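You operate a simulated robot arm through the tools that you are given. There is no shell and no other tool. Be economical: measure what you need, move in short steps, check, and stop when the job is done.

The job below is to be done with a simulated two-armed robot. You get a single attempt, and the scene is never put back.

## Task
Put three of the white bottles from the lower shelf of the narrow steel rack in the white basin. Then put the small beaker from the window end of the wooden unit in the bottom of the sink. Then put the cream canister labelled "sand" from the draining board on the window end of the wooden unit. Then put the cube two on the middle of the grey table away on the shelf of the blue table. Then open the teal drawer. Keep to this order. Set down upright: small beaker, cream canister.

Only the result counts: the job must be done as asked and must still hold three seconds after the hand-in. Knocking over, shifting, dropping, spilling or breaking anything else fails it.

## Robot
Two 7-joint arms with three-finger grippers on one trunk, on a base that drives. Base frame: it is fixed to the floor where the robot stands at the start and does not move with it; the origin is under the middle of the robot, x ahead of it, y to its left, z up. Units: m, rad, N and s.
The left shoulder is at the start at [0.106, 0.126, 1.01], the right one opposite. With the tool pointing down near the work surface each hand reaches from about 0.1 to 0.56 m from the robot's upright axis, wherever it stands, measured 20 degrees to its own side. Places, roughly: bottom of the sink [-2.6, 0.8, 0.6]; cream canister [-2, 0.75, 0.75]; cube two [-1, 0.75, 0.75]; shelf of the blue table [-4.8, 0.8, 0.3]; small beaker [-2.25, -1, 1]; teal drawer [-0.5, 0.7, 0.7]; white basin (25x25x9 cm) [-0.4, 0.8, 0.8]; white bottle [0.5, -0.75, 0.25]; window end of the wooden unit [-2, -1.2, 0.9]. Payload 2.94 kg a hand.
Tool frame (each hand has its own): the origin (TCP) lies between the finger pads and is the grasp point; the fingertips stand 0.03 m ahead of it; z points along the fingers, y is the line along which they close. Largest opening 0.128 m; the body of the gripper starts 0.093 m behind the TCP.
Orientation is that of the tool frame in the base frame, as a unit quaternion [w, x, y, z]. With the fingers straight down and closing along the base's y, the tool's x points along the base's -x, its y along +y and its z along -z.

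## Interface
- The arms move only by the tool arm_command. It takes "left_motion", "right_motion" or both (then of equal length, played together; a hand with none holds still); each is a list of rows, each a list of 7 numbers: the closure in counts, from 0 (fully open) to 255 (shut), then the shift along the tool's x, y, z in m, then the turn, a rotation vector about the tool's x, y, z in rad. In form: [[jaw, dx, dy, dz, rx, ry, rz], ...]. A call has 1 to 12 rows; each row is the pose to reach, as a shift and turn from the pose commanded when the call began, along the tool's axes at that moment. Each row takes 0.2 s and may step no farther than 0.05 m and 0.15 rad from the row before; otherwise, or with a gripper value out of range, the whole call is refused. A pose out of reach is approached as far as the arm can. The call stops where the force on the tool passes 40 N (or 10 N more than at its start, if that is more) or the arm is blocked; 0.2 s more then pass. Each finger halts on what it meets, pressing with about 35 N; the grip force reading is that of the motor and also rises with nothing between the fingers. The clock runs only during rows and for 0.2 s after the last one: add rows that repeat a pose to give the fingers time. It gives the time, the measured TCP pose, the force on the tool (base axes), the opening and the grip force at its end, in the units of the frame above (readings bear some noise), with the torque about the TCP (base axes, N m) and any sound that the robot's microphone picked up.
- Cameras (640 x 400 px; columns grow to the right, rows downward): "scene" is now at [0.2231, 0.0495, 1.1541]; the picture's right is [0.63, -0.78, 0.00], its down [-0.54, -0.44, -0.72] and it looks along [0.56, 0.45, -0.70] (base axes); focal length 214 px, centre (320, 200). "left" rides on the left gripper at [0.069, 0.015, -0.12] in its tool frame; the picture's right is [-0.21, 0.98, 0.00], its down [-0.82, -0.18, -0.54] and it looks along [-0.53, -0.12, 0.84] (tool axes); focal length 251 px, centre (320, 200). "right" rides on the right gripper at [0.069, -0.015, -0.12] in its tool frame; the picture's right is [0.21, 0.98, 0.00], its down [-0.82, 0.18, -0.54] and it looks along [-0.53, 0.12, 0.84] (tool axes); focal length 251 px, centre (320, 200). There is no depth. A picture from a camera that has moved, and an enlarged one, comes with that camera's place and axes in the base frame and with its lens.
- get_image(camera): a new picture of that camera. The clock stands still meanwhile.
- move_column(by): slides the trunk up (or, below 0, down) by that many m; the arms and the scene camera ride with it, the base frame stays. It gives what a move gives, with no picture.
- base_move(legs): drives the robot by 1 to 6 legs, each [ahead, left, turn to the left] in m, m and rad, along the robot's own axes; the way and the turn of a leg run together, so that a leg with both is an arc; at most 1.5 m and 3.142 rad a leg. The arms and the cameras ride along, it lands a little off, and it stops where it bumps. It gives what a move gives.
- pan_tilt(pan, tilt): turns the head with the scene camera to pan (to the left, within 1.396 rad either way) and tilt (down, from -0.506 to 1.204), counted from straight ahead of the robot. It gives what a move gives.
- enlarge(camera, box): a new picture of the part [left, top, right, bottom] of that camera's present view, enlarged. The clock stands still meanwhile.
- job_done(): hands the job in; it is judged then, once.

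Go step by step. Nothing tells you exact positions but the pictures and the camera data: compare them with the known pose of the tool, close in by small moves and look again before you grip or let go. The budget is 196 turns and 176 pictures, counting those below and the enlarged ones. Unless the task says otherwise, let go and move clear before handing in.

The tools are called after "Call:" as name(argument=value, ...) on one line, values as JSON. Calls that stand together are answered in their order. arm_command: Moves the arms, as the interface text tells. Its arguments: {"type":"object","properties":{"left_motion":{"type":"array","items":{"type":"array","items":{"type":"number"}}},"right_motion":{"type":"array","items":{"type":"array","items":{"type":"number"}}}},"required":[]} The other tools are called the same way: move_column (by) slides the trunk up or down; base_move (legs) drives the base; pan_tilt (pan, tilt) turns the head that bears the scene camera; get_image (camera) takes a picture; enlarge (camera, box) takes an enlarged picture of a part of a camera's view; job_done () hands the job in.

At the start:

```text
clock: 0.0
left_eef_pos: [0.4382, 0.514, 1.1717]
left_ee_rot: [0.0, 0.0, 1.0, 0.0]
left_wrist_force: [-0.1, -0.4, -0.7]
left_ft_torque: [0.0, -0.03, 0.01]
left_opening: 0.1279
left_grasp_force: 0.1
right_eef_pos: [0.3389, 0.0151, 1.2119]
right_ee_rot: [0.001, -0.001, 1.0, -0.001]
right_wrist_force: [-0.4, 0.2, 0.0]
right_ft_torque: [0.02, -0.01, -0.01]
right_opening: 0.1279
right_grasp_force: 0.1
trunk travel left (down, up): [-0.223, 0.324]
robot x, y, heading: [-0.0018, -0.0004, 0.001]
head pan, tilt: [0.679, 0.771]
```

scene: 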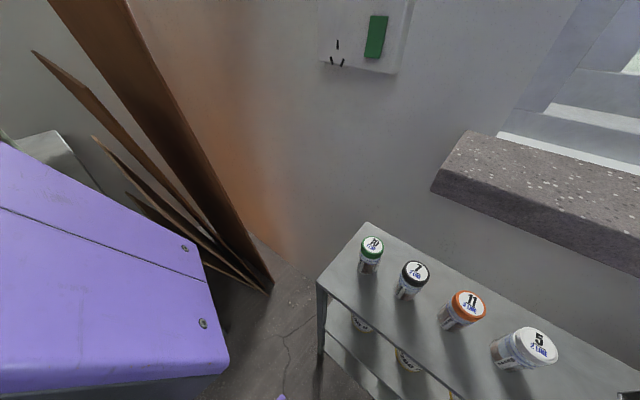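
right: 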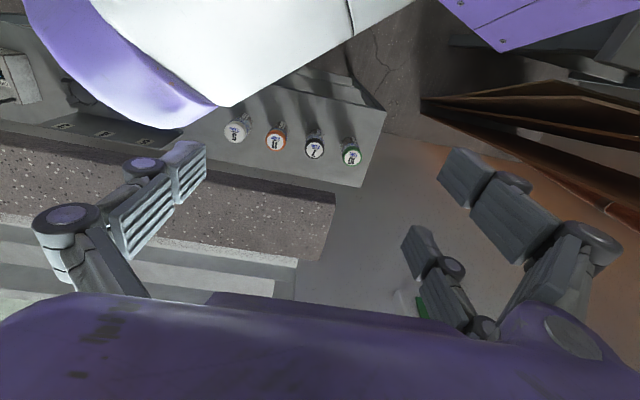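
left: 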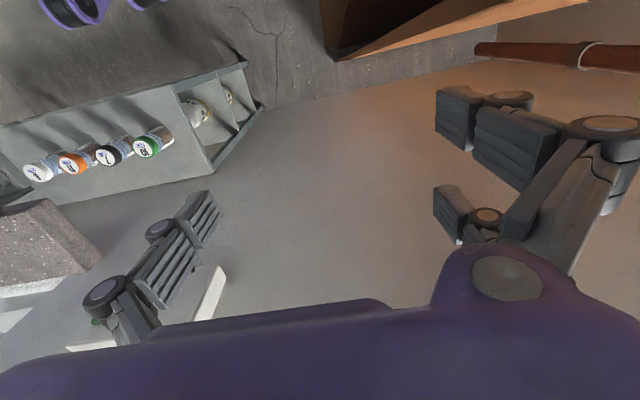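

I see the steel rack ahead with numbered jars on its top board and bottles below. I will look around first.

Call:
pan_tilt(pan=-0.6, tilt=0.7)

Call:
get_image(camera="scene")

Call:
pan_tilt(pan=1.39, tilt=0.5)

Call:
get_image(camera="scene")

Call:
pan_tilt(pan=-1.39, tilt=0.5)

Call:
get_image(camera="scene")

```text
clock: 1.4
left_eef_pos: [0.4391, 0.5143, 1.1717]
left_ee_rot: [0.001, 0.0, 1.0, 0.0]
left_wrist_force: [-0.3, 0.3, -0.2]
left_ft_torque: [-0.08, 0.03, 0.0]
left_opening: 0.128
left_grasp_force: 0.2
right_eef_pos: [0.3385, 0.0144, 1.2128]
right_ee_rot: [0.0, 0.003, 1.0, 0.002]
right_wrist_force: [-0.3, -0.1, 0.5]
right_ft_torque: [-0.04, -0.02, -0.01]
right_opening: 0.1281
right_grasp_force: 0.1
trunk travel left (down, up): [-0.223, 0.324]
robot x, y, heading: [-0.0017, -0.0006, 0.0]
head pan, tilt: [-0.6, 0.7]
```

```text
172 pictures are left
camera scene: at [0.2449, -0.0132, 1.1632], right [-0.13, -0.99, 0.0], down [-0.61, 0.08, -0.79], along [0.78, -0.11, -0.62], focal length 214 px, centre (320, 200)
```

scene: 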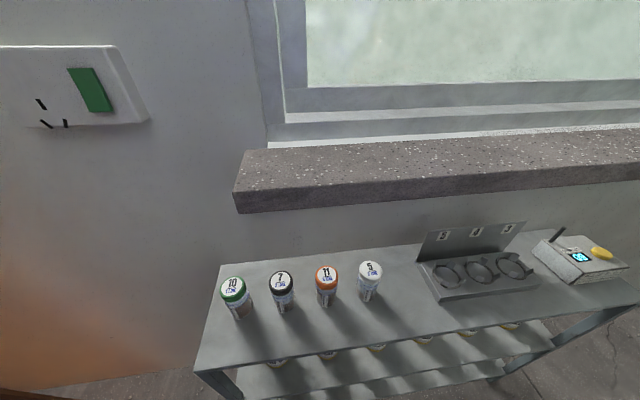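

```text
clock: 3.4
left_eef_pos: [0.438, 0.5154, 1.1719]
left_ee_rot: [0.0, 0.0, 1.0, 0.0]
left_wrist_force: [-0.3, 0.5, -1.0]
left_ft_torque: [-0.01, 0.02, 0.0]
left_opening: 0.128
left_grasp_force: 0.1
right_eef_pos: [0.3389, 0.015, 1.212]
right_ee_rot: [0.0, 0.002, 1.0, 0.003]
right_wrist_force: [-2.0, 28.5, 10.7]
right_ft_torque: [-0.79, 0.19, -0.79]
right_opening: 0.1201
right_grasp_force: 0.0
trunk travel left (down, up): [-0.223, 0.324]
robot x, y, heading: [0.0007, 0.002, 0.002]
head pan, tilt: [1.389, 0.499]
```

```text
171 pictures are left
camera scene: at [0.1819, 0.0864, 1.1786], right [0.97, -0.25, 0.0], down [-0.12, -0.46, -0.88], along [0.22, 0.85, -0.47], focal length 214 px, centre (320, 200)
```

scene: 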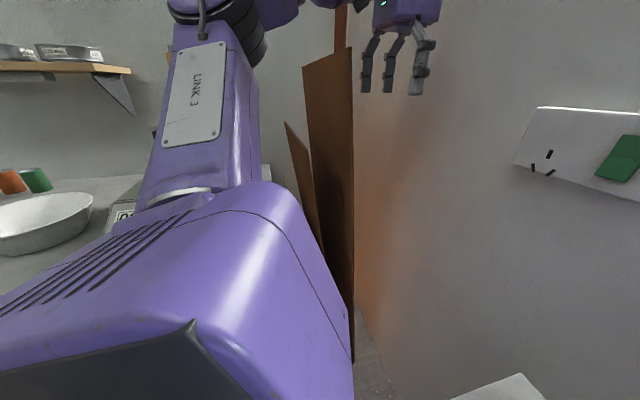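

```text
clock: 5.8
left_eef_pos: [0.439, 0.5137, 1.1735]
left_ee_rot: [0.0, 0.0, 1.0, 0.0]
left_wrist_force: [-0.2, -0.6, -0.6]
left_ft_torque: [0.0, -0.02, 0.02]
left_opening: 0.128
left_grasp_force: 0.1
right_eef_pos: [0.3477, 0.0127, 1.2098]
right_ee_rot: [0.01, 0.015, 1.0, -0.002]
right_wrist_force: [103.6, -13.7, -5.4]
right_ft_torque: [-0.2, 0.41, -4.23]
right_opening: 0.122
right_grasp_force: 0.1
trunk travel left (down, up): [-0.223, 0.324]
robot x, y, heading: [-0.0003, 0.0016, -0.0]
head pan, tilt: [-1.389, 0.499]
```

```text
170 pictures are left
camera scene: at [0.2375, -0.0499, 1.181], right [-0.52, -0.85, 0.0], down [-0.38, 0.23, -0.89], along [0.76, -0.47, -0.45], focal length 214 px, centre (320, 200)
```

scene: 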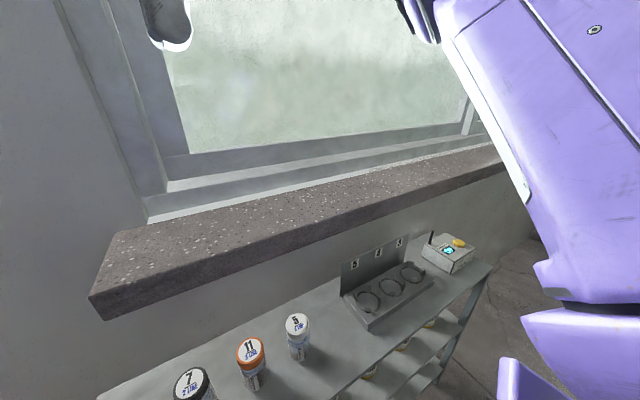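

The head bumps the right hand. I turn it back and move the right hand aside.

Call:
pan_tilt(pan=0.5, tilt=0.6)

Call:
arm_command(right_motion=[[0, -0.03, -0.03, 0, 0, 0, 0], [0, -0.05, -0.07, 0, 0, 0, 0], [0, -0.06, -0.11, 0.02, 0, 0, 0], [0, -0.06, -0.16, 0.03, 0, 0, 0], [0, -0.06, -0.2, 0.05, 0, 0, 0], [0, -0.06, -0.25, 0.05, 0, 0, 0], [0, -0.06, -0.3, 0.05, 0, 0, 0], [0, -0.06, -0.35, 0.05, 0, 0, 0]])

Call:
pan_tilt(pan=-0.9, tilt=0.9)

Call:
get_image(camera="scene")

```text
clock: 7.7
left_eef_pos: [0.4398, 0.5131, 1.1727]
left_ee_rot: [0.001, 0.0, 1.0, 0.0]
left_wrist_force: [-0.7, 0.6, 0.5]
left_ft_torque: [0.01, 0.01, -0.01]
left_opening: 0.1281
left_grasp_force: 0.1
right_eef_pos: [0.3372, 0.0141, 1.2119]
right_ee_rot: [0.0, 0.0, 1.0, 0.0]
right_wrist_force: [0.9, -1.7, 2.0]
right_ft_torque: [0.12, 0.07, 0.08]
right_opening: 0.1255
right_grasp_force: 0.3
trunk travel left (down, up): [-0.223, 0.324]
robot x, y, heading: [-0.0007, -0.0018, 0.002]
head pan, tilt: [0.499, 0.6]
```

```text
refused: row 4 steps farther than a row can; nothing moved
```

```text
clock: 9.2
left_eef_pos: [0.4387, 0.5154, 1.1718]
left_ee_rot: [0.0, 0.0, 1.0, -0.001]
left_wrist_force: [0.2, 0.0, -0.1]
left_ft_torque: [0.05, 0.04, 0.02]
left_opening: 0.1277
left_grasp_force: 0.1
right_eef_pos: [0.3373, 0.0145, 1.213]
right_ee_rot: [0.0, 0.0, 1.0, 0.0]
right_wrist_force: [5.4, -5.5, 0.7]
right_ft_torque: [0.21, 0.18, -0.02]
right_opening: 0.1235
right_grasp_force: 0.1
trunk travel left (down, up): [-0.223, 0.324]
robot x, y, heading: [0.0016, -0.0017, 0.001]
head pan, tilt: [-0.901, 0.901]
```

```text
169 pictures are left
camera scene: at [0.2075, -0.0604, 1.1442], right [-0.77, -0.64, 0.0], down [-0.5, 0.6, -0.62], along [0.4, -0.48, -0.78], focal length 214 px, centre (320, 200)
```

scene: 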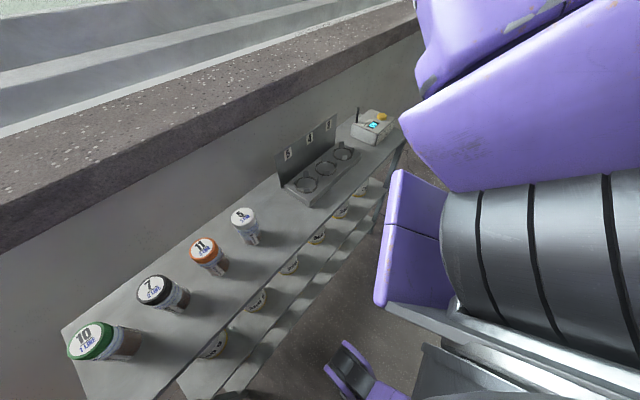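

Call:
arm_command(right_motion=[[0, -0.02, -0.03, 0, 0, 0, 0], [0, -0.03, -0.07, 0, 0, 0, 0], [0, -0.03, -0.11, 0.02, 0, 0, 0], [0, -0.03, -0.15, 0.03, 0, 0, 0], [0, -0.03, -0.19, 0.05, 0, 0, 0], [0, -0.03, -0.23, 0.05, 0, 0, 0], [0, -0.03, -0.27, 0.05, 0, 0, 0], [0, -0.03, -0.3, 0.05, 0, 0, 0]])

Call:
base_move(legs=[[-0.4, 0, 0]])

Call:
pan_tilt(pan=-0.6, tilt=0.7)

Call:
get_image(camera="scene")

```text
clock: 11.0
left_eef_pos: [0.4376, 0.5145, 1.1723]
left_ee_rot: [0.0, 0.0, 1.0, 0.001]
left_wrist_force: [1.0, 0.4, 0.1]
left_ft_torque: [0.0, 0.02, 0.02]
left_opening: 0.1279
left_grasp_force: 0.0
right_eef_pos: [0.383, -0.2359, 1.1034]
right_ee_rot: [-0.001, 0.001, 1.0, 0.001]
right_wrist_force: [-0.1, -0.4, 0.7]
right_ft_torque: [0.01, -0.01, 0.01]
right_opening: 0.1277
right_grasp_force: 0.0
right hand out of reach, approached as far as the arm can: row 2, 3, 4, 5, 6, 7, 8
trunk travel left (down, up): [-0.223, 0.324]
robot x, y, heading: [-0.0044, -0.0009, 0.0]
head pan, tilt: [-0.901, 0.901]
```

```text
clock: 13.5
left_eef_pos: [0.041, 0.5141, 1.172]
left_ee_rot: [0.0, 0.001, 1.0, 0.001]
left_wrist_force: [-0.1, -0.1, -0.1]
left_ft_torque: [0.02, -0.05, -0.02]
left_opening: 0.1282
left_grasp_force: 0.1
right_eef_pos: [-0.0155, -0.2355, 1.1043]
right_ee_rot: [0.0, 0.001, 1.0, 0.001]
right_wrist_force: [-1.2, -0.1, -0.2]
right_ft_torque: [0.02, -0.01, 0.02]
right_opening: 0.1276
right_grasp_force: 0.0
trunk travel left (down, up): [-0.223, 0.324]
robot x, y, heading: [-0.3995, 0.0031, -0.001]
head pan, tilt: [-0.901, 0.901]
```

```text
clock: 14.3
left_eef_pos: [0.0397, 0.5139, 1.1722]
left_ee_rot: [0.0, 0.0, 1.0, 0.0]
left_wrist_force: [0.9, 0.3, 0.1]
left_ft_torque: [-0.01, 0.0, 0.01]
left_opening: 0.1277
left_grasp_force: 0.1
right_eef_pos: [-0.0157, -0.2353, 1.1028]
right_ee_rot: [0.001, 0.001, 1.0, 0.001]
right_wrist_force: [0.6, 0.2, -0.1]
right_ft_torque: [0.01, -0.03, -0.01]
right_opening: 0.1281
right_grasp_force: 0.1
trunk travel left (down, up): [-0.223, 0.324]
robot x, y, heading: [-0.4005, -0.0002, -0.0]
head pan, tilt: [-0.6, 0.7]
```

```text
168 pictures are left
camera scene: at [-0.1753, -0.0565, 1.1585], right [-0.65, -0.76, 0.0], down [-0.5, 0.43, -0.75], along [0.57, -0.49, -0.66], focal length 214 px, centre (320, 200)
```

scene: 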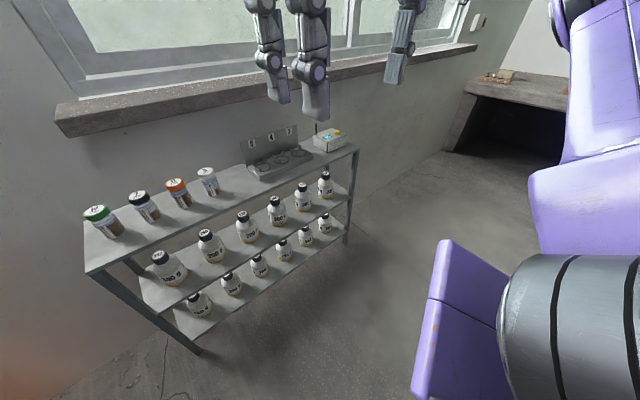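

Call:
enlarge(camera="scene", box=[80, 140, 380, 360])

Call:
move_column(by=-0.2)

Call:
enlarge(camera="scene", box=[80, 100, 380, 320])

Call:
pan_tilt(pan=-1.39, tilt=0.4)

Call:
get_image(camera="scene")

```text
1.82 times, centred on (230, 250) of scene
camera zoom: at [-0.1753, -0.0565, 1.1585], right [-0.65, -0.76, 0.0], down [-0.5, 0.43, -0.75], along [0.57, -0.49, -0.66], focal length 390 px, centre (484, 109)
```

zoom: 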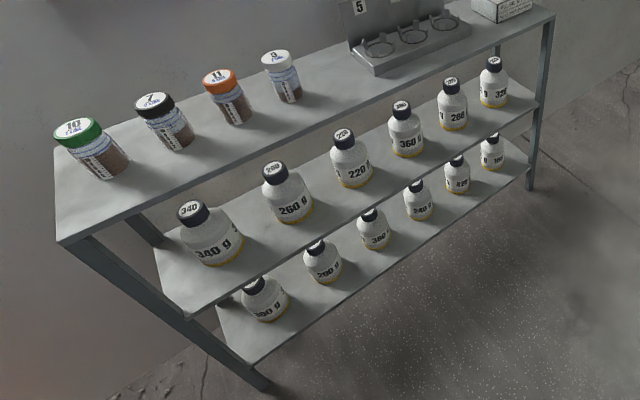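

```text
clock: 16.5
left_eef_pos: [0.0418, 0.5134, 0.9718]
left_ee_rot: [-0.001, 0.001, 1.0, 0.0]
left_wrist_force: [-1.3, 0.6, 0.5]
left_ft_torque: [0.02, -0.02, -0.02]
left_opening: 0.1279
left_grasp_force: 0.1
right_eef_pos: [0.0509, -0.2348, 0.8515]
right_ee_rot: [-0.079, 0.001, 0.997, 0.001]
right_wrist_force: [0.2, -0.2, -0.3]
right_ft_torque: [0.0, -0.03, 0.0]
right_opening: 0.1283
right_grasp_force: 0.1
trunk travel left (down, up): [-0.023, 0.524]
robot x, y, heading: [-0.3985, -0.0015, 0.005]
head pan, tilt: [-0.6, 0.7]
```

```text
1.82 times, centred on (230, 210) of scene
camera zoom: at [-0.1016, -0.0603, 0.9534], right [-0.66, -0.75, 0.0], down [-0.42, 0.36, -0.83], along [0.63, -0.55, -0.55], focal length 390 px, centre (484, 182)
```

zoom: 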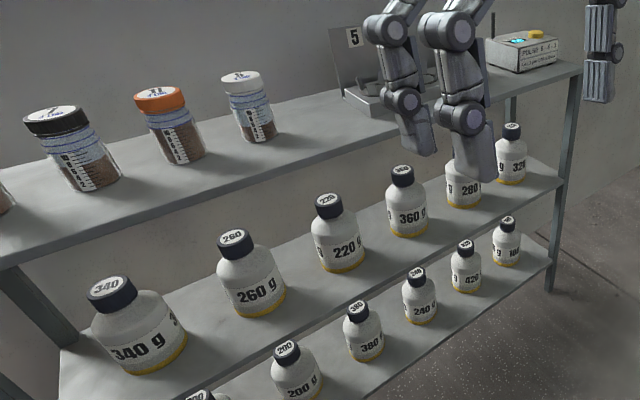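

```text
clock: 17.6
left_eef_pos: [0.0396, 0.5142, 0.9724]
left_ee_rot: [0.0, 0.001, 1.0, 0.0]
left_wrist_force: [0.6, 0.1, -0.6]
left_ft_torque: [0.0, -0.02, 0.05]
left_opening: 0.1282
left_grasp_force: 0.1
right_eef_pos: [0.0508, -0.2337, 0.852]
right_ee_rot: [-0.077, 0.001, 0.997, 0.002]
right_wrist_force: [0.2, 0.3, -0.7]
right_ft_torque: [-0.01, 0.06, 0.01]
right_opening: 0.1282
right_grasp_force: 0.1
trunk travel left (down, up): [-0.023, 0.524]
robot x, y, heading: [-0.3982, 0.0035, -0.004]
head pan, tilt: [-1.389, 0.4]
```

```text
165 pictures are left
camera scene: at [-0.1518, -0.0932, 0.9702], right [-0.98, -0.18, 0.0], down [-0.07, 0.38, -0.92], along [0.17, -0.91, -0.39], focal length 214 px, centre (320, 200)
```

scene: 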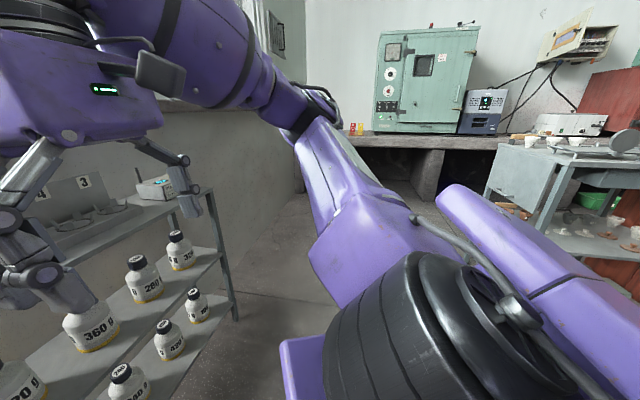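

The rack's lower shelf holds six small bottles (z≈0.23, x≈0.45, spaced 0.14 m in y). I will bring both hands low and pitched forward so that each can take one bottle from the front.

Call:
move_column(by=-0.02)

Call:
arm_command(left_motion=[[0, 0, -0.03, 0.035, 0, -0.0875, 0], [0, 0, -0.06, 0.07, 0, -0.175, 0], [0, 0, -0.09, 0.105, 0, -0.2625, 0], [0, 0, -0.12, 0.14, 0, -0.35, 0], [0, 0, -0.15, 0.175, 0, -0.4375, 0], [0, 0, -0.18, 0.21, 0, -0.525, 0], [0, 0, -0.21, 0.245, 0, -0.6125, 0], [0, 0, -0.24, 0.28, 0, -0.7, 0], [0, 0, -0.27, 0.315, 0, -0.7875, 0], [0, 0, -0.3, 0.35, 0, -0.875, 0], [0, 0, -0.33, 0.385, 0, -0.9625, 0], [0, 0, -0.36, 0.42, 0, -1.05, 0]], right_motion=[[0, -0.0038, 0.008, 0.0247, 0, -0.1, 0], [0, -0.0076, 0.016, 0.0494, 0, -0.2, 0], [0, -0.0114, 0.024, 0.0741, 0, -0.3, 0], [0, -0.0152, 0.032, 0.0988, 0, -0.4, 0], [0, -0.019, 0.04, 0.1235, 0, -0.5, 0], [0, -0.0228, 0.048, 0.1482, 0, -0.6, 0], [0, -0.0266, 0.056, 0.1729, 0, -0.7, 0], [0, -0.0304, 0.064, 0.1976, 0, -0.8, 0], [0, -0.0342, 0.072, 0.2223, 0, -0.9, 0], [0, -0.038, 0.08, 0.247, 0, -1.0, 0], [0, -0.0418, 0.088, 0.2717, 0, -1.1, 0], [0, -0.0456, 0.096, 0.2964, 0, -1.2, 0]])

Call:
pan_tilt(pan=-0.2, tilt=0.75)

Call:
get_image(camera="scene")

```text
clock: 18.3
left_eef_pos: [0.0408, 0.5152, 0.953]
left_ee_rot: [0.0, 0.001, 1.0, 0.0]
left_wrist_force: [-0.5, -0.7, -0.5]
left_ft_torque: [0.0, -0.01, 0.0]
left_opening: 0.1278
left_grasp_force: 0.0
right_eef_pos: [0.0523, -0.2354, 0.8331]
right_ee_rot: [-0.078, 0.0, 0.997, 0.001]
right_wrist_force: [0.4, -0.1, -0.2]
right_ft_torque: [-0.04, 0.01, 0.01]
right_opening: 0.1278
right_grasp_force: 0.0
trunk travel left (down, up): [-0.003, 0.544]
robot x, y, heading: [-0.3939, -0.002, -0.004]
head pan, tilt: [-1.389, 0.4]
```

```text
clock: 20.3
left_eef_pos: [0.1946, 0.316, 0.7602]
left_ee_rot: [0.428, 0.01, 0.904, -0.017]
left_wrist_force: [-0.9, 0.1, 0.6]
left_ft_torque: [0.04, -0.02, -0.02]
left_opening: 0.1277
left_grasp_force: 0.0
left hand out of reach, approached as far as the arm can: row 6, 7, 8, 9, 10
right_eef_pos: [0.1411, -0.0655, 1.0548]
right_ee_rot: [0.745, -0.035, 0.652, 0.137]
right_wrist_force: [2.3, -25.2, 19.3]
right_ft_torque: [-1.18, 2.75, 3.79]
right_opening: 0.128
right_grasp_force: 0.1
right hand out of reach, approached as far as the arm can: row 4, 5, 6, 7, 8, 9, 10
trunk travel left (down, up): [-0.003, 0.544]
robot x, y, heading: [-0.3985, -0.0003, 0.004]
head pan, tilt: [-1.389, 0.4]
stopped in row 10 (right hand): the force on the tool passed its limit at 106 N (the readings are from after the stop); the commanded pose is now the measured one
```

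```text
clock: 21.7
left_eef_pos: [0.1936, 0.3166, 0.761]
left_ee_rot: [0.428, 0.011, 0.904, -0.017]
left_wrist_force: [0.8, 0.7, 0.3]
left_ft_torque: [-0.01, -0.02, 0.01]
left_opening: 0.1281
left_grasp_force: 0.1
right_eef_pos: [0.1414, -0.064, 1.0516]
right_ee_rot: [0.743, -0.039, 0.654, 0.139]
right_wrist_force: [-0.2, 0.3, 0.5]
right_ft_torque: [0.01, -0.02, 0.0]
right_opening: 0.128
right_grasp_force: 0.1
trunk travel left (down, up): [-0.003, 0.544]
robot x, y, heading: [-0.3996, -0.0002, -0.008]
head pan, tilt: [-0.201, 0.75]
```

```text
164 pictures are left
camera scene: at [-0.1172, -0.0731, 0.9356], right [-0.82, -0.57, 0.0], down [-0.34, 0.5, -0.8], along [0.45, -0.66, -0.6], focal length 214 px, centre (320, 200)
```

scene: 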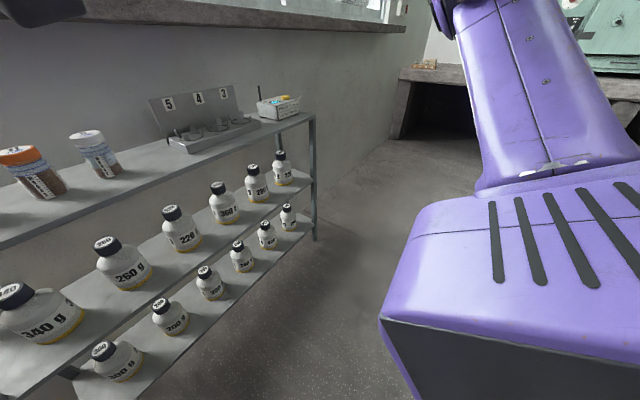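

The right hand folded up toward the head. I bring both hands back to tool-down, lower and out to the sides.

Call:
arm_command(left_motion=[[0, 0.018, -0.001, 0, 0, 0.074, 0], [0, 0.036, -0.003, 0, 0, 0.148, 0], [0, 0.054, -0.004, 0, 0, 0.222, 0], [0, 0.072, -0.005, 0, 0, 0.296, 0], [0, 0.09, -0.007, 0, 0, 0.37, 0], [0, 0.108, -0.008, 0, 0, 0.444, 0], [0, 0.126, -0.009, 0, 0, 0.518, 0], [0, 0.144, -0.011, 0, 0, 0.592, 0], [0, 0.162, -0.012, 0, 0, 0.666, 0], [0, 0.18, -0.013, 0, 0, 0.74, 0], [0, 0.198, -0.015, 0, 0, 0.814, 0], [0, 0.215, -0.016, -0.01, 0, 0.886, 0]], right_motion=[[0, 0.0177, -0.0236, -0.004, 0.026, 0.14, 0.007], [0, 0.0353, -0.0472, -0.008, 0.052, 0.281, 0.015], [0, 0.053, -0.0708, -0.012, 0.079, 0.421, 0.022], [0, 0.0707, -0.0943, -0.016, 0.105, 0.562, 0.029], [0, 0.0883, -0.118, -0.02, 0.131, 0.702, 0.037], [0, 0.106, -0.1415, -0.024, 0.158, 0.843, 0.044], [0, 0.124, -0.165, -0.027, 0.184, 0.983, 0.051], [0, 0.141, -0.189, -0.031, 0.21, 1.123, 0.059], [0, 0.159, -0.212, -0.035, 0.236, 1.264, 0.066], [0, 0.177, -0.236, -0.039, 0.262, 1.404, 0.073], [0, 0.194, -0.259, -0.043, 0.289, 1.545, 0.081], [0, 0.212, -0.283, -0.047, 0.315, 1.685, 0.088]])

Call:
pan_tilt(pan=0.0, tilt=0.9)

Call:
get_image(camera="scene")

```text
clock: 24.3
left_eef_pos: [0.0505, 0.3002, 0.6003]
left_ee_rot: [-0.001, 0.016, 1.0, -0.01]
left_wrist_force: [1.1, -1.7, 0.1]
left_ft_torque: [0.01, 0.0, -0.03]
left_opening: 0.1279
left_grasp_force: 0.2
right_eef_pos: [0.1947, -0.3165, 0.7999]
right_ee_rot: [0.0, 0.0, 1.0, 0.0]
right_wrist_force: [0.6, 0.8, 0.0]
right_ft_torque: [-0.01, 0.0, 0.0]
right_opening: 0.1281
right_grasp_force: 0.0
trunk travel left (down, up): [-0.003, 0.544]
robot x, y, heading: [-0.4007, 0.0019, -0.0]
head pan, tilt: [-0.201, 0.75]
```

```text
clock: 25.0
left_eef_pos: [0.0494, 0.3012, 0.6003]
left_ee_rot: [-0.001, 0.016, 1.0, -0.01]
left_wrist_force: [-1.3, -0.4, -0.5]
left_ft_torque: [0.0, -0.03, 0.02]
left_opening: 0.1282
left_grasp_force: 0.0
right_eef_pos: [0.1934, -0.3154, 0.8008]
right_ee_rot: [0.001, 0.0, 1.0, 0.0]
right_wrist_force: [-0.7, 0.0, 0.1]
right_ft_torque: [-0.04, 0.0, -0.01]
right_opening: 0.128
right_grasp_force: 0.0
trunk travel left (down, up): [-0.003, 0.544]
robot x, y, heading: [-0.3966, 0.0022, -0.001]
head pan, tilt: [0.0, 0.901]
```

```text
163 pictures are left
camera scene: at [-0.0911, -0.0018, 0.9151], right [0.0, -1.0, 0.0], down [-0.78, 0.0, -0.62], along [0.62, 0.0, -0.78], focal length 214 px, centre (320, 200)
```

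scene: 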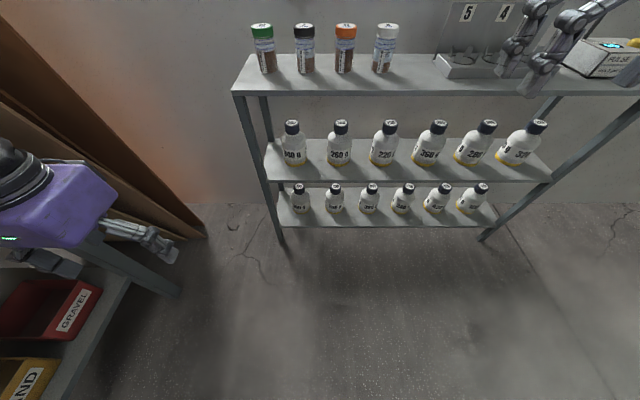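

Call:
enlarge(camera="scene", box=[260, 110, 500, 260])

```text
2.67 times, centred on (380, 185) of scene
camera zoom: at [-0.0911, -0.0018, 0.9151], right [0.0, -1.0, 0.0], down [-0.78, 0.0, -0.62], along [0.62, 0.0, -0.78], focal length 572 px, centre (160, 240)
```

zoom: 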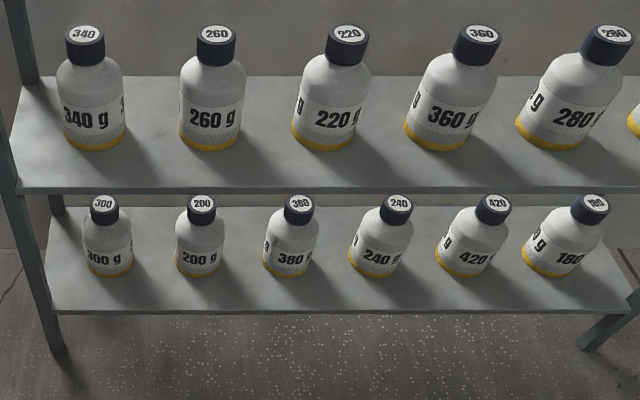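

Bottle sizes: about 7 cm wide, 13 cm tall, on a shelf at z≈0.18 with front edge x≈0.36. I lower the hands first, then pitch them forward.

Call:
arm_command(left_motion=[[0, 0, -0.007, 0.02, -0.002, 0, -0.004], [0, 0, -0.013, 0.04, -0.004, 0, -0.008], [0, 0, -0.02, 0.06, -0.007, 0, -0.012], [0, 0, -0.027, 0.08, -0.009, 0, -0.016], [0, 0, -0.033, 0.1, -0.011, 0, -0.02], [0, 0, -0.04, 0.12, -0.013, 0, -0.022], [0, 0, -0.047, 0.14, -0.015, 0, -0.025], [0, 0, -0.053, 0.16, -0.018, 0, -0.028], [0, 0, -0.06, 0.18, -0.02, 0, -0.032]], right_motion=[[0, 0.016, 0.008, 0.042, 0, 0, 0], [0, 0.032, 0.017, 0.084, 0, 0, 0], [0, 0.048, 0.025, 0.127, 0, 0, 0], [0, 0.064, 0.033, 0.169, 0, 0, 0], [0, 0.079, 0.042, 0.211, 0, 0, 0], [0, 0.095, 0.05, 0.253, 0, 0, 0], [0, 0.111, 0.058, 0.296, 0, 0, 0], [0, 0.127, 0.067, 0.338, 0, 0, 0], [0, 0.143, 0.075, 0.38, 0, 0, 0]])

Call:
arm_command(left_motion=[[0, -0.006, -0.013, 0.019, 0, -0.131, 0], [0, -0.013, -0.026, 0.038, 0, -0.262, 0], [0, -0.019, -0.038, 0.056, 0, -0.393, 0], [0, -0.025, -0.051, 0.075, 0, -0.524, 0], [0, -0.031, -0.064, 0.094, 0, -0.655, 0], [0, -0.038, -0.077, 0.113, 0, -0.785, 0], [0, -0.044, -0.089, 0.131, 0, -0.916, 0], [0, -0.05, -0.102, 0.15, 0, -1.047, 0]], right_motion=[[0, -0.006, 0.013, 0.019, 0, -0.131, 0], [0, -0.013, 0.026, 0.038, 0, -0.262, 0], [0, -0.019, 0.038, 0.056, 0, -0.393, 0], [0, -0.025, 0.051, 0.075, 0, -0.524, 0], [0, -0.031, 0.064, 0.094, 0, -0.655, 0], [0, -0.038, 0.077, 0.113, 0, -0.785, 0], [0, -0.044, 0.089, 0.131, 0, -0.916, 0], [0, -0.05, 0.102, 0.15, 0, -1.047, 0]])

```text
clock: 26.6
left_eef_pos: [0.0675, 0.3128, 0.5102]
left_ee_rot: [0.036, 0.011, 0.993, 0.111]
left_wrist_force: [0.9, -0.3, 0.1]
left_ft_torque: [-0.02, 0.02, 0.01]
left_opening: 0.1283
left_grasp_force: 0.1
right_eef_pos: [0.0832, -0.2616, 0.5142]
right_ee_rot: [0.003, 0.001, 1.0, 0.003]
right_wrist_force: [0.4, -0.1, 0.1]
right_ft_torque: [0.0, 0.03, 0.0]
right_opening: 0.1279
right_grasp_force: 0.0
trunk travel left (down, up): [-0.003, 0.544]
robot x, y, heading: [-0.3984, -0.0013, -0.001]
head pan, tilt: [0.0, 0.901]
stopped in row 7 (left hand): the arm was blocked; the commanded pose is now the measured one
```

```text
clock: 27.0
left_eef_pos: [0.1157, 0.379, 0.5689]
left_ee_rot: [0.131, 0.067, 0.948, 0.283]
left_wrist_force: [0.1, 0.3, 0.4]
left_ft_torque: [0.03, -0.02, -0.02]
left_opening: 0.128
left_grasp_force: 0.1
left hand out of reach, approached as far as the arm can: row 1, 2
right_eef_pos: [0.0904, -0.2491, 0.4969]
right_ee_rot: [0.063, 0.0, 0.998, 0.001]
right_wrist_force: [-0.2, -0.3, 0.4]
right_ft_torque: [0.01, 0.0, 0.02]
right_opening: 0.1278
right_grasp_force: 0.1
trunk travel left (down, up): [-0.003, 0.544]
robot x, y, heading: [-0.3962, 0.0016, 0.002]
head pan, tilt: [0.0, 0.901]
stopped in row 2 (left hand): the arm was blocked; the commanded pose is now the measured one
```

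Call:
pan_tilt(pan=0.9, tilt=0.8)

Call:
get_image(camera="scene")

```text
clock: 28.2
left_eef_pos: [0.1158, 0.3794, 0.5688]
left_ee_rot: [0.129, 0.068, 0.948, 0.284]
left_wrist_force: [-0.3, 0.1, -0.7]
left_ft_torque: [-0.02, -0.01, 0.0]
left_opening: 0.1279
left_grasp_force: 0.1
right_eef_pos: [0.0901, -0.2486, 0.4969]
right_ee_rot: [0.063, 0.001, 0.998, 0.002]
right_wrist_force: [-0.2, -0.3, -0.3]
right_ft_torque: [-0.02, 0.03, 0.03]
right_opening: 0.1279
right_grasp_force: 0.0
trunk travel left (down, up): [-0.003, 0.544]
robot x, y, heading: [-0.3973, 0.0027, -0.002]
head pan, tilt: [0.901, 0.799]
```

```text
161 pictures are left
camera scene: at [-0.119, 0.0574, 0.9248], right [0.78, -0.62, 0.0], down [-0.44, -0.56, -0.7], along [0.44, 0.55, -0.71], focal length 214 px, centre (320, 200)
```

scene: 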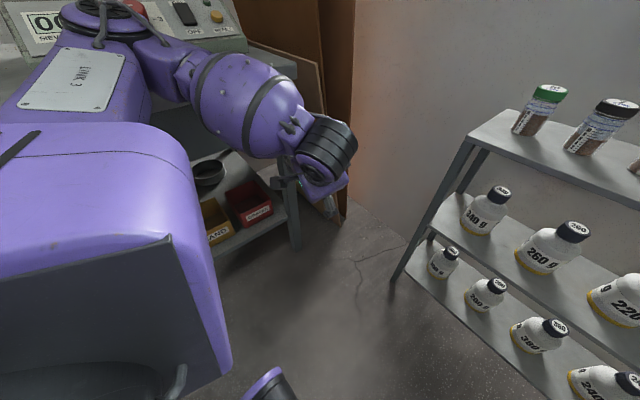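

The left elbow is against the grey table; I shift the robot to the right before continuing.

Call:
base_move(legs=[[0, -0.22, 0]])

Call:
arm_command(right_motion=[[0, -0.006, 0.013, 0.019, 0, -0.131, 0], [0, -0.013, 0.026, 0.038, 0, -0.262, 0], [0, -0.019, 0.038, 0.056, 0, -0.393, 0], [0, -0.025, 0.051, 0.085, 0, -0.524, 0], [0, -0.031, 0.064, 0.115, 0, -0.655, 0], [0, -0.038, 0.077, 0.15, 0, -0.785, 0], [0, -0.044, 0.089, 0.18, 0, -0.916, 0], [0, -0.05, 0.102, 0.22, 0, -0.95, 0]])

Call:
pan_tilt(pan=0.3, tilt=1.0)

Call:
get_image(camera="scene")

```text
clock: 30.8
left_eef_pos: [0.1166, 0.1555, 0.5605]
left_ee_rot: [0.126, 0.068, 0.951, 0.274]
left_wrist_force: [0.8, -0.2, -0.2]
left_ft_torque: [0.01, -0.01, 0.0]
left_opening: 0.1278
left_grasp_force: 0.1
right_eef_pos: [0.0899, -0.4715, 0.4977]
right_ee_rot: [0.059, 0.001, 0.998, -0.003]
right_wrist_force: [0.0, 0.2, 1.2]
right_ft_torque: [-0.02, -0.03, 0.01]
right_opening: 0.1279
right_grasp_force: 0.1
trunk travel left (down, up): [-0.003, 0.544]
robot x, y, heading: [-0.4, -0.2249, -0.003]
head pan, tilt: [0.901, 0.799]
```

```text
clock: 32.6
left_eef_pos: [0.1168, 0.1559, 0.5611]
left_ee_rot: [0.126, 0.067, 0.951, 0.275]
left_wrist_force: [0.1, -0.3, 0.8]
left_ft_torque: [0.03, -0.01, 0.0]
left_opening: 0.1283
left_grasp_force: 0.0
right_eef_pos: [0.2107, -0.3581, 0.4503]
right_ee_rot: [0.387, 0.008, 0.922, -0.013]
right_wrist_force: [0.7, -0.4, 0.0]
right_ft_torque: [0.05, 0.01, -0.04]
right_opening: 0.128
right_grasp_force: 0.1
right hand out of reach, approached as far as the arm can: row 4, 5, 6, 7, 8
trunk travel left (down, up): [-0.003, 0.544]
robot x, y, heading: [-0.3979, -0.2256, -0.003]
head pan, tilt: [0.901, 0.799]
```

```text
clock: 33.6
left_eef_pos: [0.1169, 0.156, 0.56]
left_ee_rot: [0.126, 0.068, 0.951, 0.274]
left_wrist_force: [-0.3, 0.3, 0.5]
left_ft_torque: [-0.02, -0.01, -0.01]
left_opening: 0.128
left_grasp_force: 0.1
right_eef_pos: [0.2098, -0.3586, 0.4496]
right_ee_rot: [0.388, 0.008, 0.922, -0.013]
right_wrist_force: [0.0, 0.0, -0.5]
right_ft_torque: [-0.04, -0.02, -0.01]
right_opening: 0.1278
right_grasp_force: 0.0
trunk travel left (down, up): [-0.003, 0.544]
robot x, y, heading: [-0.397, -0.2201, -0.004]
head pan, tilt: [0.3, 1.0]
```

```text
160 pictures are left
camera scene: at [-0.0989, -0.204, 0.9078], right [0.29, -0.96, 0.0], down [-0.8, -0.25, -0.54], along [0.52, 0.16, -0.84], focal length 214 px, centre (320, 200)
```

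scene: 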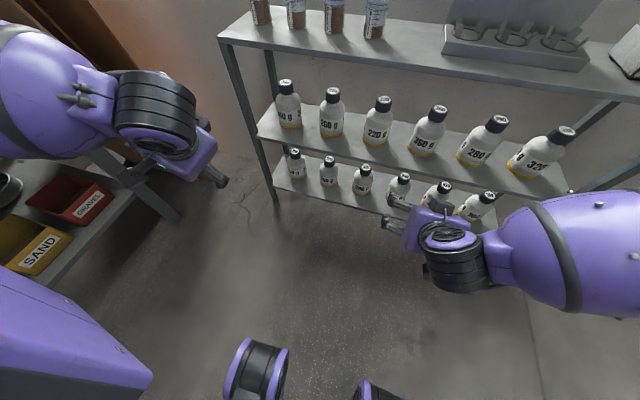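

Call:
arm_command(right_motion=[[0, 0.025, 0, 0.005, 0, 0.1, 0], [0, 0.05, 0, 0.01, 0, 0.2, 0], [0, 0.075, 0, 0.015, 0, 0.3, 0], [0, 0.1, 0, 0.02, 0, 0.4, 0], [0, 0.12, 0, 0.05, 0, 0.4, 0], [0, 0.14, 0, 0.08, 0, 0.4, 0], [0, 0.16, 0, 0.11, 0, 0.4, 0]])

Call:
get_image(camera="scene")

```text
clock: 35.2
left_eef_pos: [0.1173, 0.156, 0.561]
left_ee_rot: [0.126, 0.068, 0.951, 0.274]
left_wrist_force: [-0.8, 0.6, 0.0]
left_ft_torque: [0.02, -0.04, -0.02]
left_opening: 0.1278
left_grasp_force: 0.0
right_eef_pos: [0.167, -0.3978, 0.3056]
right_ee_rot: [0.197, 0.01, 0.98, -0.011]
right_wrist_force: [0.8, -0.2, -0.3]
right_ft_torque: [-0.03, 0.04, 0.0]
right_opening: 0.1279
right_grasp_force: 0.1
right hand out of reach, approached as far as the arm can: row 5, 6, 7
trunk travel left (down, up): [-0.003, 0.544]
robot x, y, heading: [-0.3981, -0.2213, -0.005]
head pan, tilt: [0.3, 1.0]
```

```text
159 pictures are left
camera scene: at [-0.0989, -0.2041, 0.9078], right [0.29, -0.96, 0.0], down [-0.8, -0.25, -0.54], along [0.52, 0.16, -0.84], focal length 214 px, centre (320, 200)
```

scene: 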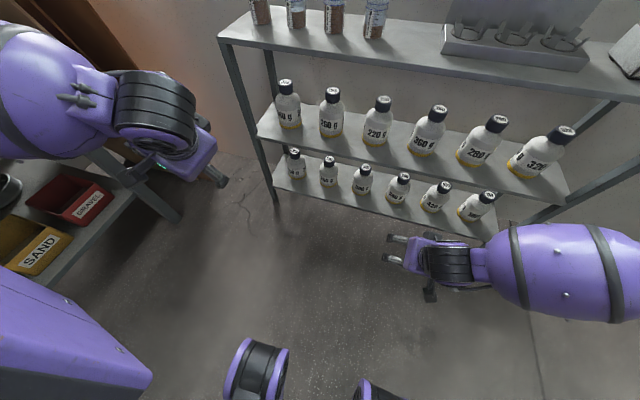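

Call:
arm_command(right_motion=[[0, 0.006, 0.011, -0.003, -0.067, -0.064, -0.091], [0, 0.013, 0.023, -0.006, -0.135, -0.128, -0.183], [0, 0.02, 0.034, -0.009, -0.203, -0.192, -0.274], [0, 0.026, 0.046, -0.012, -0.27, -0.257, -0.365], [0, 0.033, 0.057, -0.015, -0.338, -0.321, -0.456], [0, 0.039, 0.069, -0.017, -0.405, -0.385, -0.548], [0, 0.046, 0.08, -0.02, -0.473, -0.449, -0.639]])

Call:
get_image(camera="scene")

```text
clock: 36.8
left_eef_pos: [0.1169, 0.1558, 0.5609]
left_ee_rot: [0.126, 0.068, 0.951, 0.274]
left_wrist_force: [0.9, -0.2, 0.1]
left_ft_torque: [-0.05, 0.03, 0.04]
left_opening: 0.1278
left_grasp_force: 0.1
right_eef_pos: [0.2133, -0.3021, 0.417]
right_ee_rot: [0.336, -0.353, 0.861, 0.148]
right_wrist_force: [-0.3, -0.1, 0.6]
right_ft_torque: [-0.01, -0.01, 0.01]
right_opening: 0.128
right_grasp_force: 0.1
right hand out of reach, approached as far as the arm can: row 2, 3, 4, 5, 6, 7
trunk travel left (down, up): [-0.003, 0.544]
robot x, y, heading: [-0.4016, -0.2191, -0.003]
head pan, tilt: [0.3, 1.0]
```

```text
158 pictures are left
camera scene: at [-0.0989, -0.2041, 0.9078], right [0.29, -0.96, 0.0], down [-0.8, -0.25, -0.54], along [0.52, 0.16, -0.84], focal length 214 px, centre (320, 200)
```

scene: 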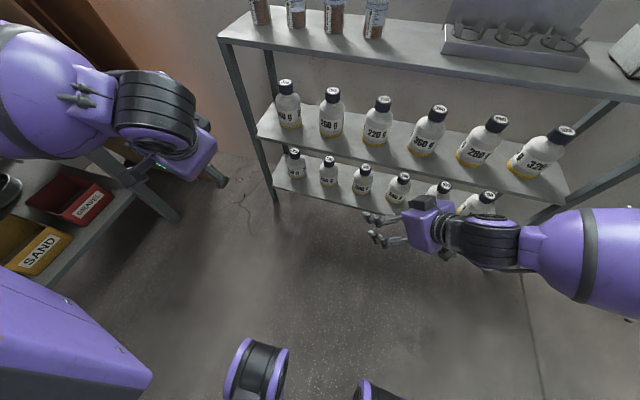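

Call:
pan_tilt(pan=-1.0, tilt=0.9)

Call:
get_image(camera="scene")

Call:
get_image(camera="left")

Call:
get_image(camera="right")

```text
clock: 38.3
left_eef_pos: [0.1179, 0.1552, 0.5615]
left_ee_rot: [0.126, 0.068, 0.951, 0.275]
left_wrist_force: [0.0, 0.6, -0.8]
left_ft_torque: [0.0, 0.03, 0.02]
left_opening: 0.1274
left_grasp_force: 0.1
right_eef_pos: [0.2133, -0.3006, 0.4164]
right_ee_rot: [0.337, -0.35, 0.861, 0.148]
right_wrist_force: [0.0, -0.4, -0.5]
right_ft_torque: [0.04, 0.0, 0.01]
right_opening: 0.128
right_grasp_force: 0.1
trunk travel left (down, up): [-0.003, 0.544]
robot x, y, heading: [-0.3986, -0.2223, -0.004]
head pan, tilt: [-1.0, 0.901]
```

```text
157 pictures are left
camera scene: at [-0.0979, -0.2659, 0.9208], right [-0.52, -0.85, 0.0], down [-0.63, 0.38, -0.68], along [0.58, -0.35, -0.74], focal length 214 px, centre (320, 200)
```

scene: 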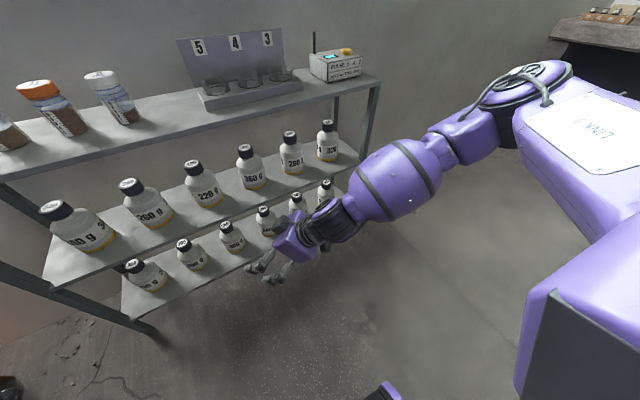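

```text
156 pictures are left
camera left: at [0.0185, 0.1221, 0.6522], right [0.26, 0.78, 0.57], down [0.63, -0.59, 0.51], along [0.73, 0.22, -0.64], focal length 251 px, centre (320, 200)
```

left: 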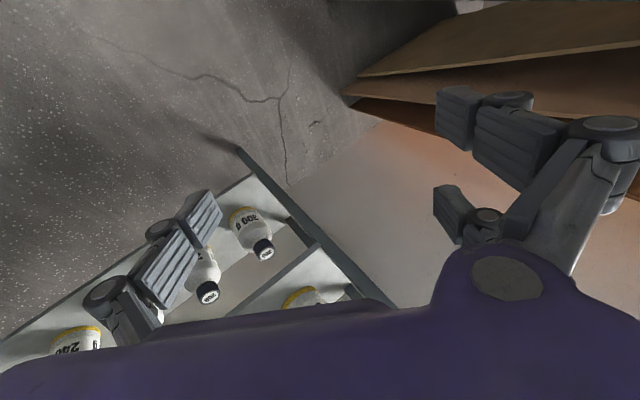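

```text
155 pictures are left
camera right: at [0.1296, -0.4056, 0.4564], right [-0.8, 0.59, -0.13], down [0.05, 0.28, 0.96], along [0.6, 0.76, -0.25], focal length 251 px, centre (320, 200)
```

right: 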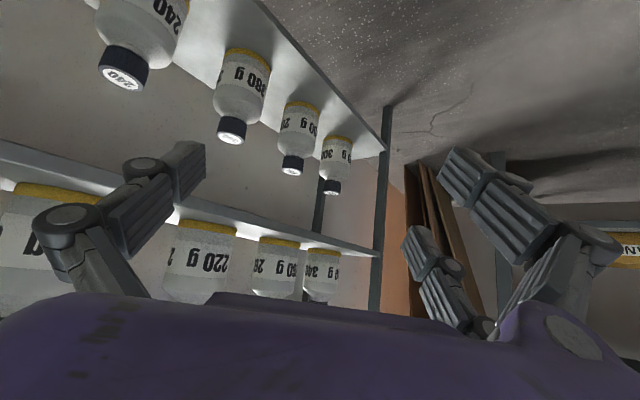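

Call:
base_move(legs=[[-0.15, 0, 0]])

Call:
arm_command(right_motion=[[0, 0.013, -0.024, 0.013, 0.083, -0.017, 0.075], [0, 0.026, -0.047, 0.025, 0.166, -0.035, 0.15], [0, 0.039, -0.071, 0.038, 0.249, -0.052, 0.225], [0, 0.052, -0.094, 0.05, 0.333, -0.07, 0.3], [0, 0.065, -0.118, 0.063, 0.416, -0.087, 0.375], [0, 0.078, -0.141, 0.075, 0.5, -0.105, 0.45], [0, 0.091, -0.165, 0.088, 0.582, -0.122, 0.525], [0, 0.091, -0.165, 0.088, 0.582, -0.122, 0.525]])

Call:
get_image(camera="scene")

```text
clock: 39.7
left_eef_pos: [-0.0328, 0.1568, 0.5605]
left_ee_rot: [0.126, 0.068, 0.951, 0.274]
left_wrist_force: [-0.3, -0.3, 0.0]
left_ft_torque: [0.01, 0.02, 0.0]
left_opening: 0.128
left_grasp_force: 0.1
right_eef_pos: [0.062, -0.3017, 0.4175]
right_ee_rot: [0.336, -0.35, 0.862, 0.148]
right_wrist_force: [-0.2, 0.6, -1.0]
right_ft_torque: [0.0, -0.03, 0.03]
right_opening: 0.1277
right_grasp_force: 0.0
trunk travel left (down, up): [-0.003, 0.544]
robot x, y, heading: [-0.547, -0.2224, -0.005]
head pan, tilt: [-1.0, 0.901]
```

```text
clock: 41.5
left_eef_pos: [-0.0332, 0.1554, 0.5597]
left_ee_rot: [0.127, 0.068, 0.951, 0.275]
left_wrist_force: [-0.7, 0.2, -0.2]
left_ft_torque: [-0.01, -0.04, 0.0]
left_opening: 0.1281
left_grasp_force: 0.0
right_eef_pos: [0.208, -0.4233, 0.3738]
right_ee_rot: [0.383, 0.0, 0.924, -0.008]
right_wrist_force: [0.2, 0.5, 0.0]
right_ft_torque: [-0.02, -0.01, -0.01]
right_opening: 0.1281
right_grasp_force: 0.0
right hand out of reach, approached as far as the arm can: row 1, 2, 3, 4, 5, 6, 7, 8
trunk travel left (down, up): [-0.003, 0.544]
robot x, y, heading: [-0.5472, -0.224, -0.002]
head pan, tilt: [-1.0, 0.901]
```

```text
154 pictures are left
camera scene: at [-0.2491, -0.2666, 0.9215], right [-0.53, -0.85, 0.0], down [-0.62, 0.39, -0.68], along [0.58, -0.36, -0.73], focal length 214 px, centre (320, 200)
```

scene: 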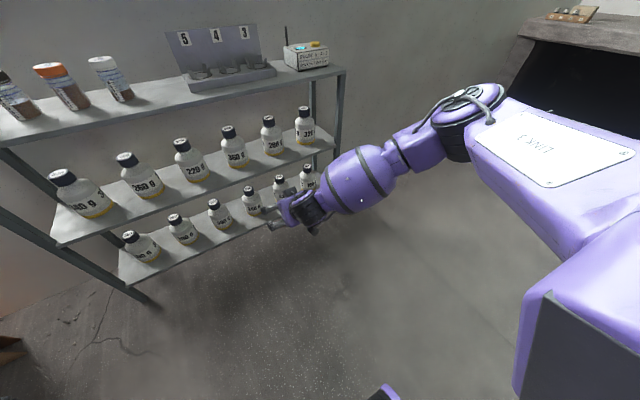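

Call:
arm_command(right_motion=[[0, 0.01, -0.01, 0.01, 0, 0, 0], [0, 0.02, -0.02, 0.02, 0, 0, 0], [0, 0.03, -0.03, 0.03, 0, 0, 0], [0, 0.04, -0.04, 0.04, 0, 0, 0], [0, 0.05, -0.05, 0.05, 0, 0, 0], [0, 0.06, -0.06, 0.06, 0, 0, 0], [0, 0.07, -0.07, 0.07, 0, 0, 0], [0, 0.08, -0.08, 0.08, 0, 0, 0], [0, 0.085, -0.1, 0.085, 0, 0, 0], [0, 0.085, -0.12, 0.085, 0, 0, 0]])

Call:
get_image(camera="scene")

```text
clock: 43.7
left_eef_pos: [-0.0336, 0.1564, 0.5595]
left_ee_rot: [0.127, 0.068, 0.951, 0.274]
left_wrist_force: [-1.3, 0.2, 1.0]
left_ft_torque: [-0.01, 0.03, -0.01]
left_opening: 0.1279
left_grasp_force: 0.0
right_eef_pos: [0.2385, -0.5338, 0.3176]
right_ee_rot: [0.355, 0.002, 0.935, -0.014]
right_wrist_force: [0.9, -0.5, 0.1]
right_ft_torque: [0.01, 0.03, 0.01]
right_opening: 0.1282
right_grasp_force: 0.0
right hand out of reach, approached as far as the arm can: row 1, 2, 3, 4, 5, 6, 7, 8, 9, 10
trunk travel left (down, up): [-0.003, 0.544]
robot x, y, heading: [-0.5494, -0.2267, -0.004]
head pan, tilt: [-1.0, 0.901]
```

```text
153 pictures are left
camera scene: at [-0.2492, -0.2671, 0.9219], right [-0.54, -0.84, 0.0], down [-0.61, 0.39, -0.69], along [0.58, -0.37, -0.73], focal length 214 px, centre (320, 200)
```

scene: 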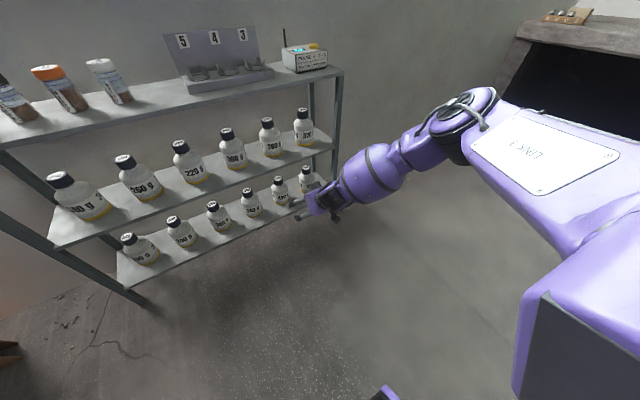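

Call:
arm_command(right_motion=[[0, 0.025, -0.016, -0.013, 0, 0, 0], [0, 0.05, -0.033, -0.025, 0, 0, 0], [0, 0.075, -0.049, -0.038, 0, 0, 0], [0, 0.1, -0.066, -0.051, 0, 0, 0], [0, 0.125, -0.082, -0.064, 0, 0, 0], [0, 0.15, -0.099, -0.076, 0, 0, 0], [0, 0.175, -0.115, -0.089, 0, 0, 0], [0, 0.175, -0.115, -0.089, 0, 0, 0]])

Call:
get_image(camera="scene")

```text
clock: 45.5
left_eef_pos: [-0.0336, 0.1558, 0.5596]
left_ee_rot: [0.126, 0.068, 0.951, 0.275]
left_wrist_force: [-0.1, 0.0, -0.2]
left_ft_torque: [-0.02, -0.01, 0.05]
left_opening: 0.1277
left_grasp_force: 0.0
right_eef_pos: [0.1224, -0.6406, 0.3618]
right_ee_rot: [0.313, 0.004, 0.949, -0.019]
right_wrist_force: [-0.9, -0.4, 0.7]
right_ft_torque: [0.0, -0.01, 0.01]
right_opening: 0.1283
right_grasp_force: 0.0
right hand out of reach, approached as far as the arm can: row 1, 2, 3, 4, 5, 6, 7, 8
trunk travel left (down, up): [-0.003, 0.544]
robot x, y, heading: [-0.5518, -0.2208, -0.006]
head pan, tilt: [-1.0, 0.901]
```

```text
152 pictures are left
camera scene: at [-0.2492, -0.2675, 0.9222], right [-0.54, -0.84, 0.0], down [-0.61, 0.39, -0.69], along [0.58, -0.37, -0.72], focal length 214 px, centre (320, 200)
```

scene: 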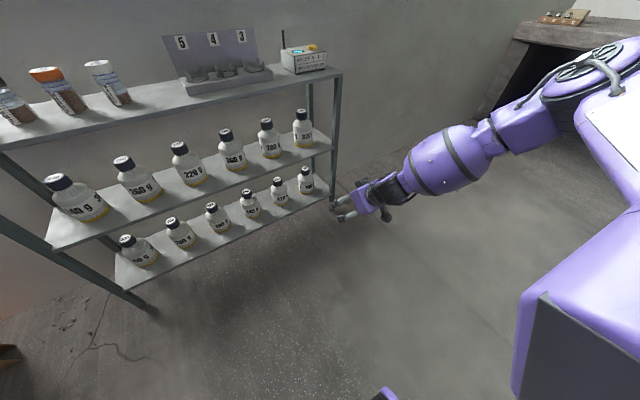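

The arm is stuck in an elbow-high configuration. I back off, stretch the arm forward, and lower it as one stretched line.

Call:
base_move(legs=[[-0.2, 0, 0]])

Call:
arm_command(right_motion=[[0, -0.03, 0.02, -0.022, 0, -0.053, 0], [0, -0.061, 0.04, -0.043, 0, -0.106, 0], [0, -0.091, 0.06, -0.065, 0, -0.16, 0], [0, -0.121, 0.08, -0.087, 0, -0.213, 0], [0, -0.151, 0.1, -0.109, 0, -0.266, 0], [0, -0.182, 0.12, -0.13, 0, -0.319, 0], [0, -0.212, 0.14, -0.152, 0, -0.372, 0], [0, -0.242, 0.16, -0.174, 0, -0.425, 0], [0, -0.272, 0.18, -0.196, 0, -0.479, 0], [0, -0.303, 0.2, -0.217, 0, -0.532, 0], [0, -0.333, 0.22, -0.239, 0, -0.585, 0], [0, -0.333, 0.22, -0.239, 0, -0.585, 0]])

Call:
get_image(camera="scene")

```text
clock: 47.0
left_eef_pos: [-0.2268, 0.1567, 0.5603]
left_ee_rot: [0.126, 0.069, 0.951, 0.275]
left_wrist_force: [0.3, 0.4, 0.1]
left_ft_torque: [0.02, -0.05, 0.0]
left_opening: 0.1279
left_grasp_force: 0.1
right_eef_pos: [-0.0727, -0.6416, 0.3614]
right_ee_rot: [0.313, 0.006, 0.95, -0.02]
right_wrist_force: [-1.3, -0.4, 0.2]
right_ft_torque: [-0.02, 0.0, 0.0]
right_opening: 0.1279
right_grasp_force: 0.1
trunk travel left (down, up): [-0.003, 0.544]
robot x, y, heading: [-0.743, -0.222, -0.003]
head pan, tilt: [-1.0, 0.901]
```

```text
clock: 49.6
left_eef_pos: [-0.2267, 0.1564, 0.5596]
left_ee_rot: [0.126, 0.068, 0.951, 0.274]
left_wrist_force: [-0.4, -0.1, 0.1]
left_ft_torque: [-0.02, 0.03, -0.02]
left_opening: 0.1279
left_grasp_force: 0.1
right_eef_pos: [0.0575, -0.411, 0.7438]
right_ee_rot: [0.574, -0.001, 0.819, -0.02]
right_wrist_force: [-0.3, -0.6, -0.4]
right_ft_torque: [-0.02, 0.0, 0.01]
right_opening: 0.128
right_grasp_force: 0.0
trunk travel left (down, up): [-0.003, 0.544]
robot x, y, heading: [-0.742, -0.221, -0.007]
head pan, tilt: [-1.0, 0.901]
```

```text
151 pictures are left
camera scene: at [-0.4701, -0.2871, 0.915], right [-0.84, -0.54, 0.0], down [-0.42, 0.66, -0.62], along [0.33, -0.52, -0.78], focal length 214 px, centre (320, 200)
```

scene: 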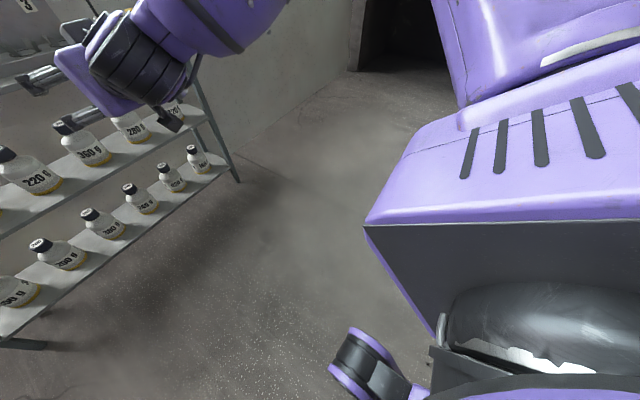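

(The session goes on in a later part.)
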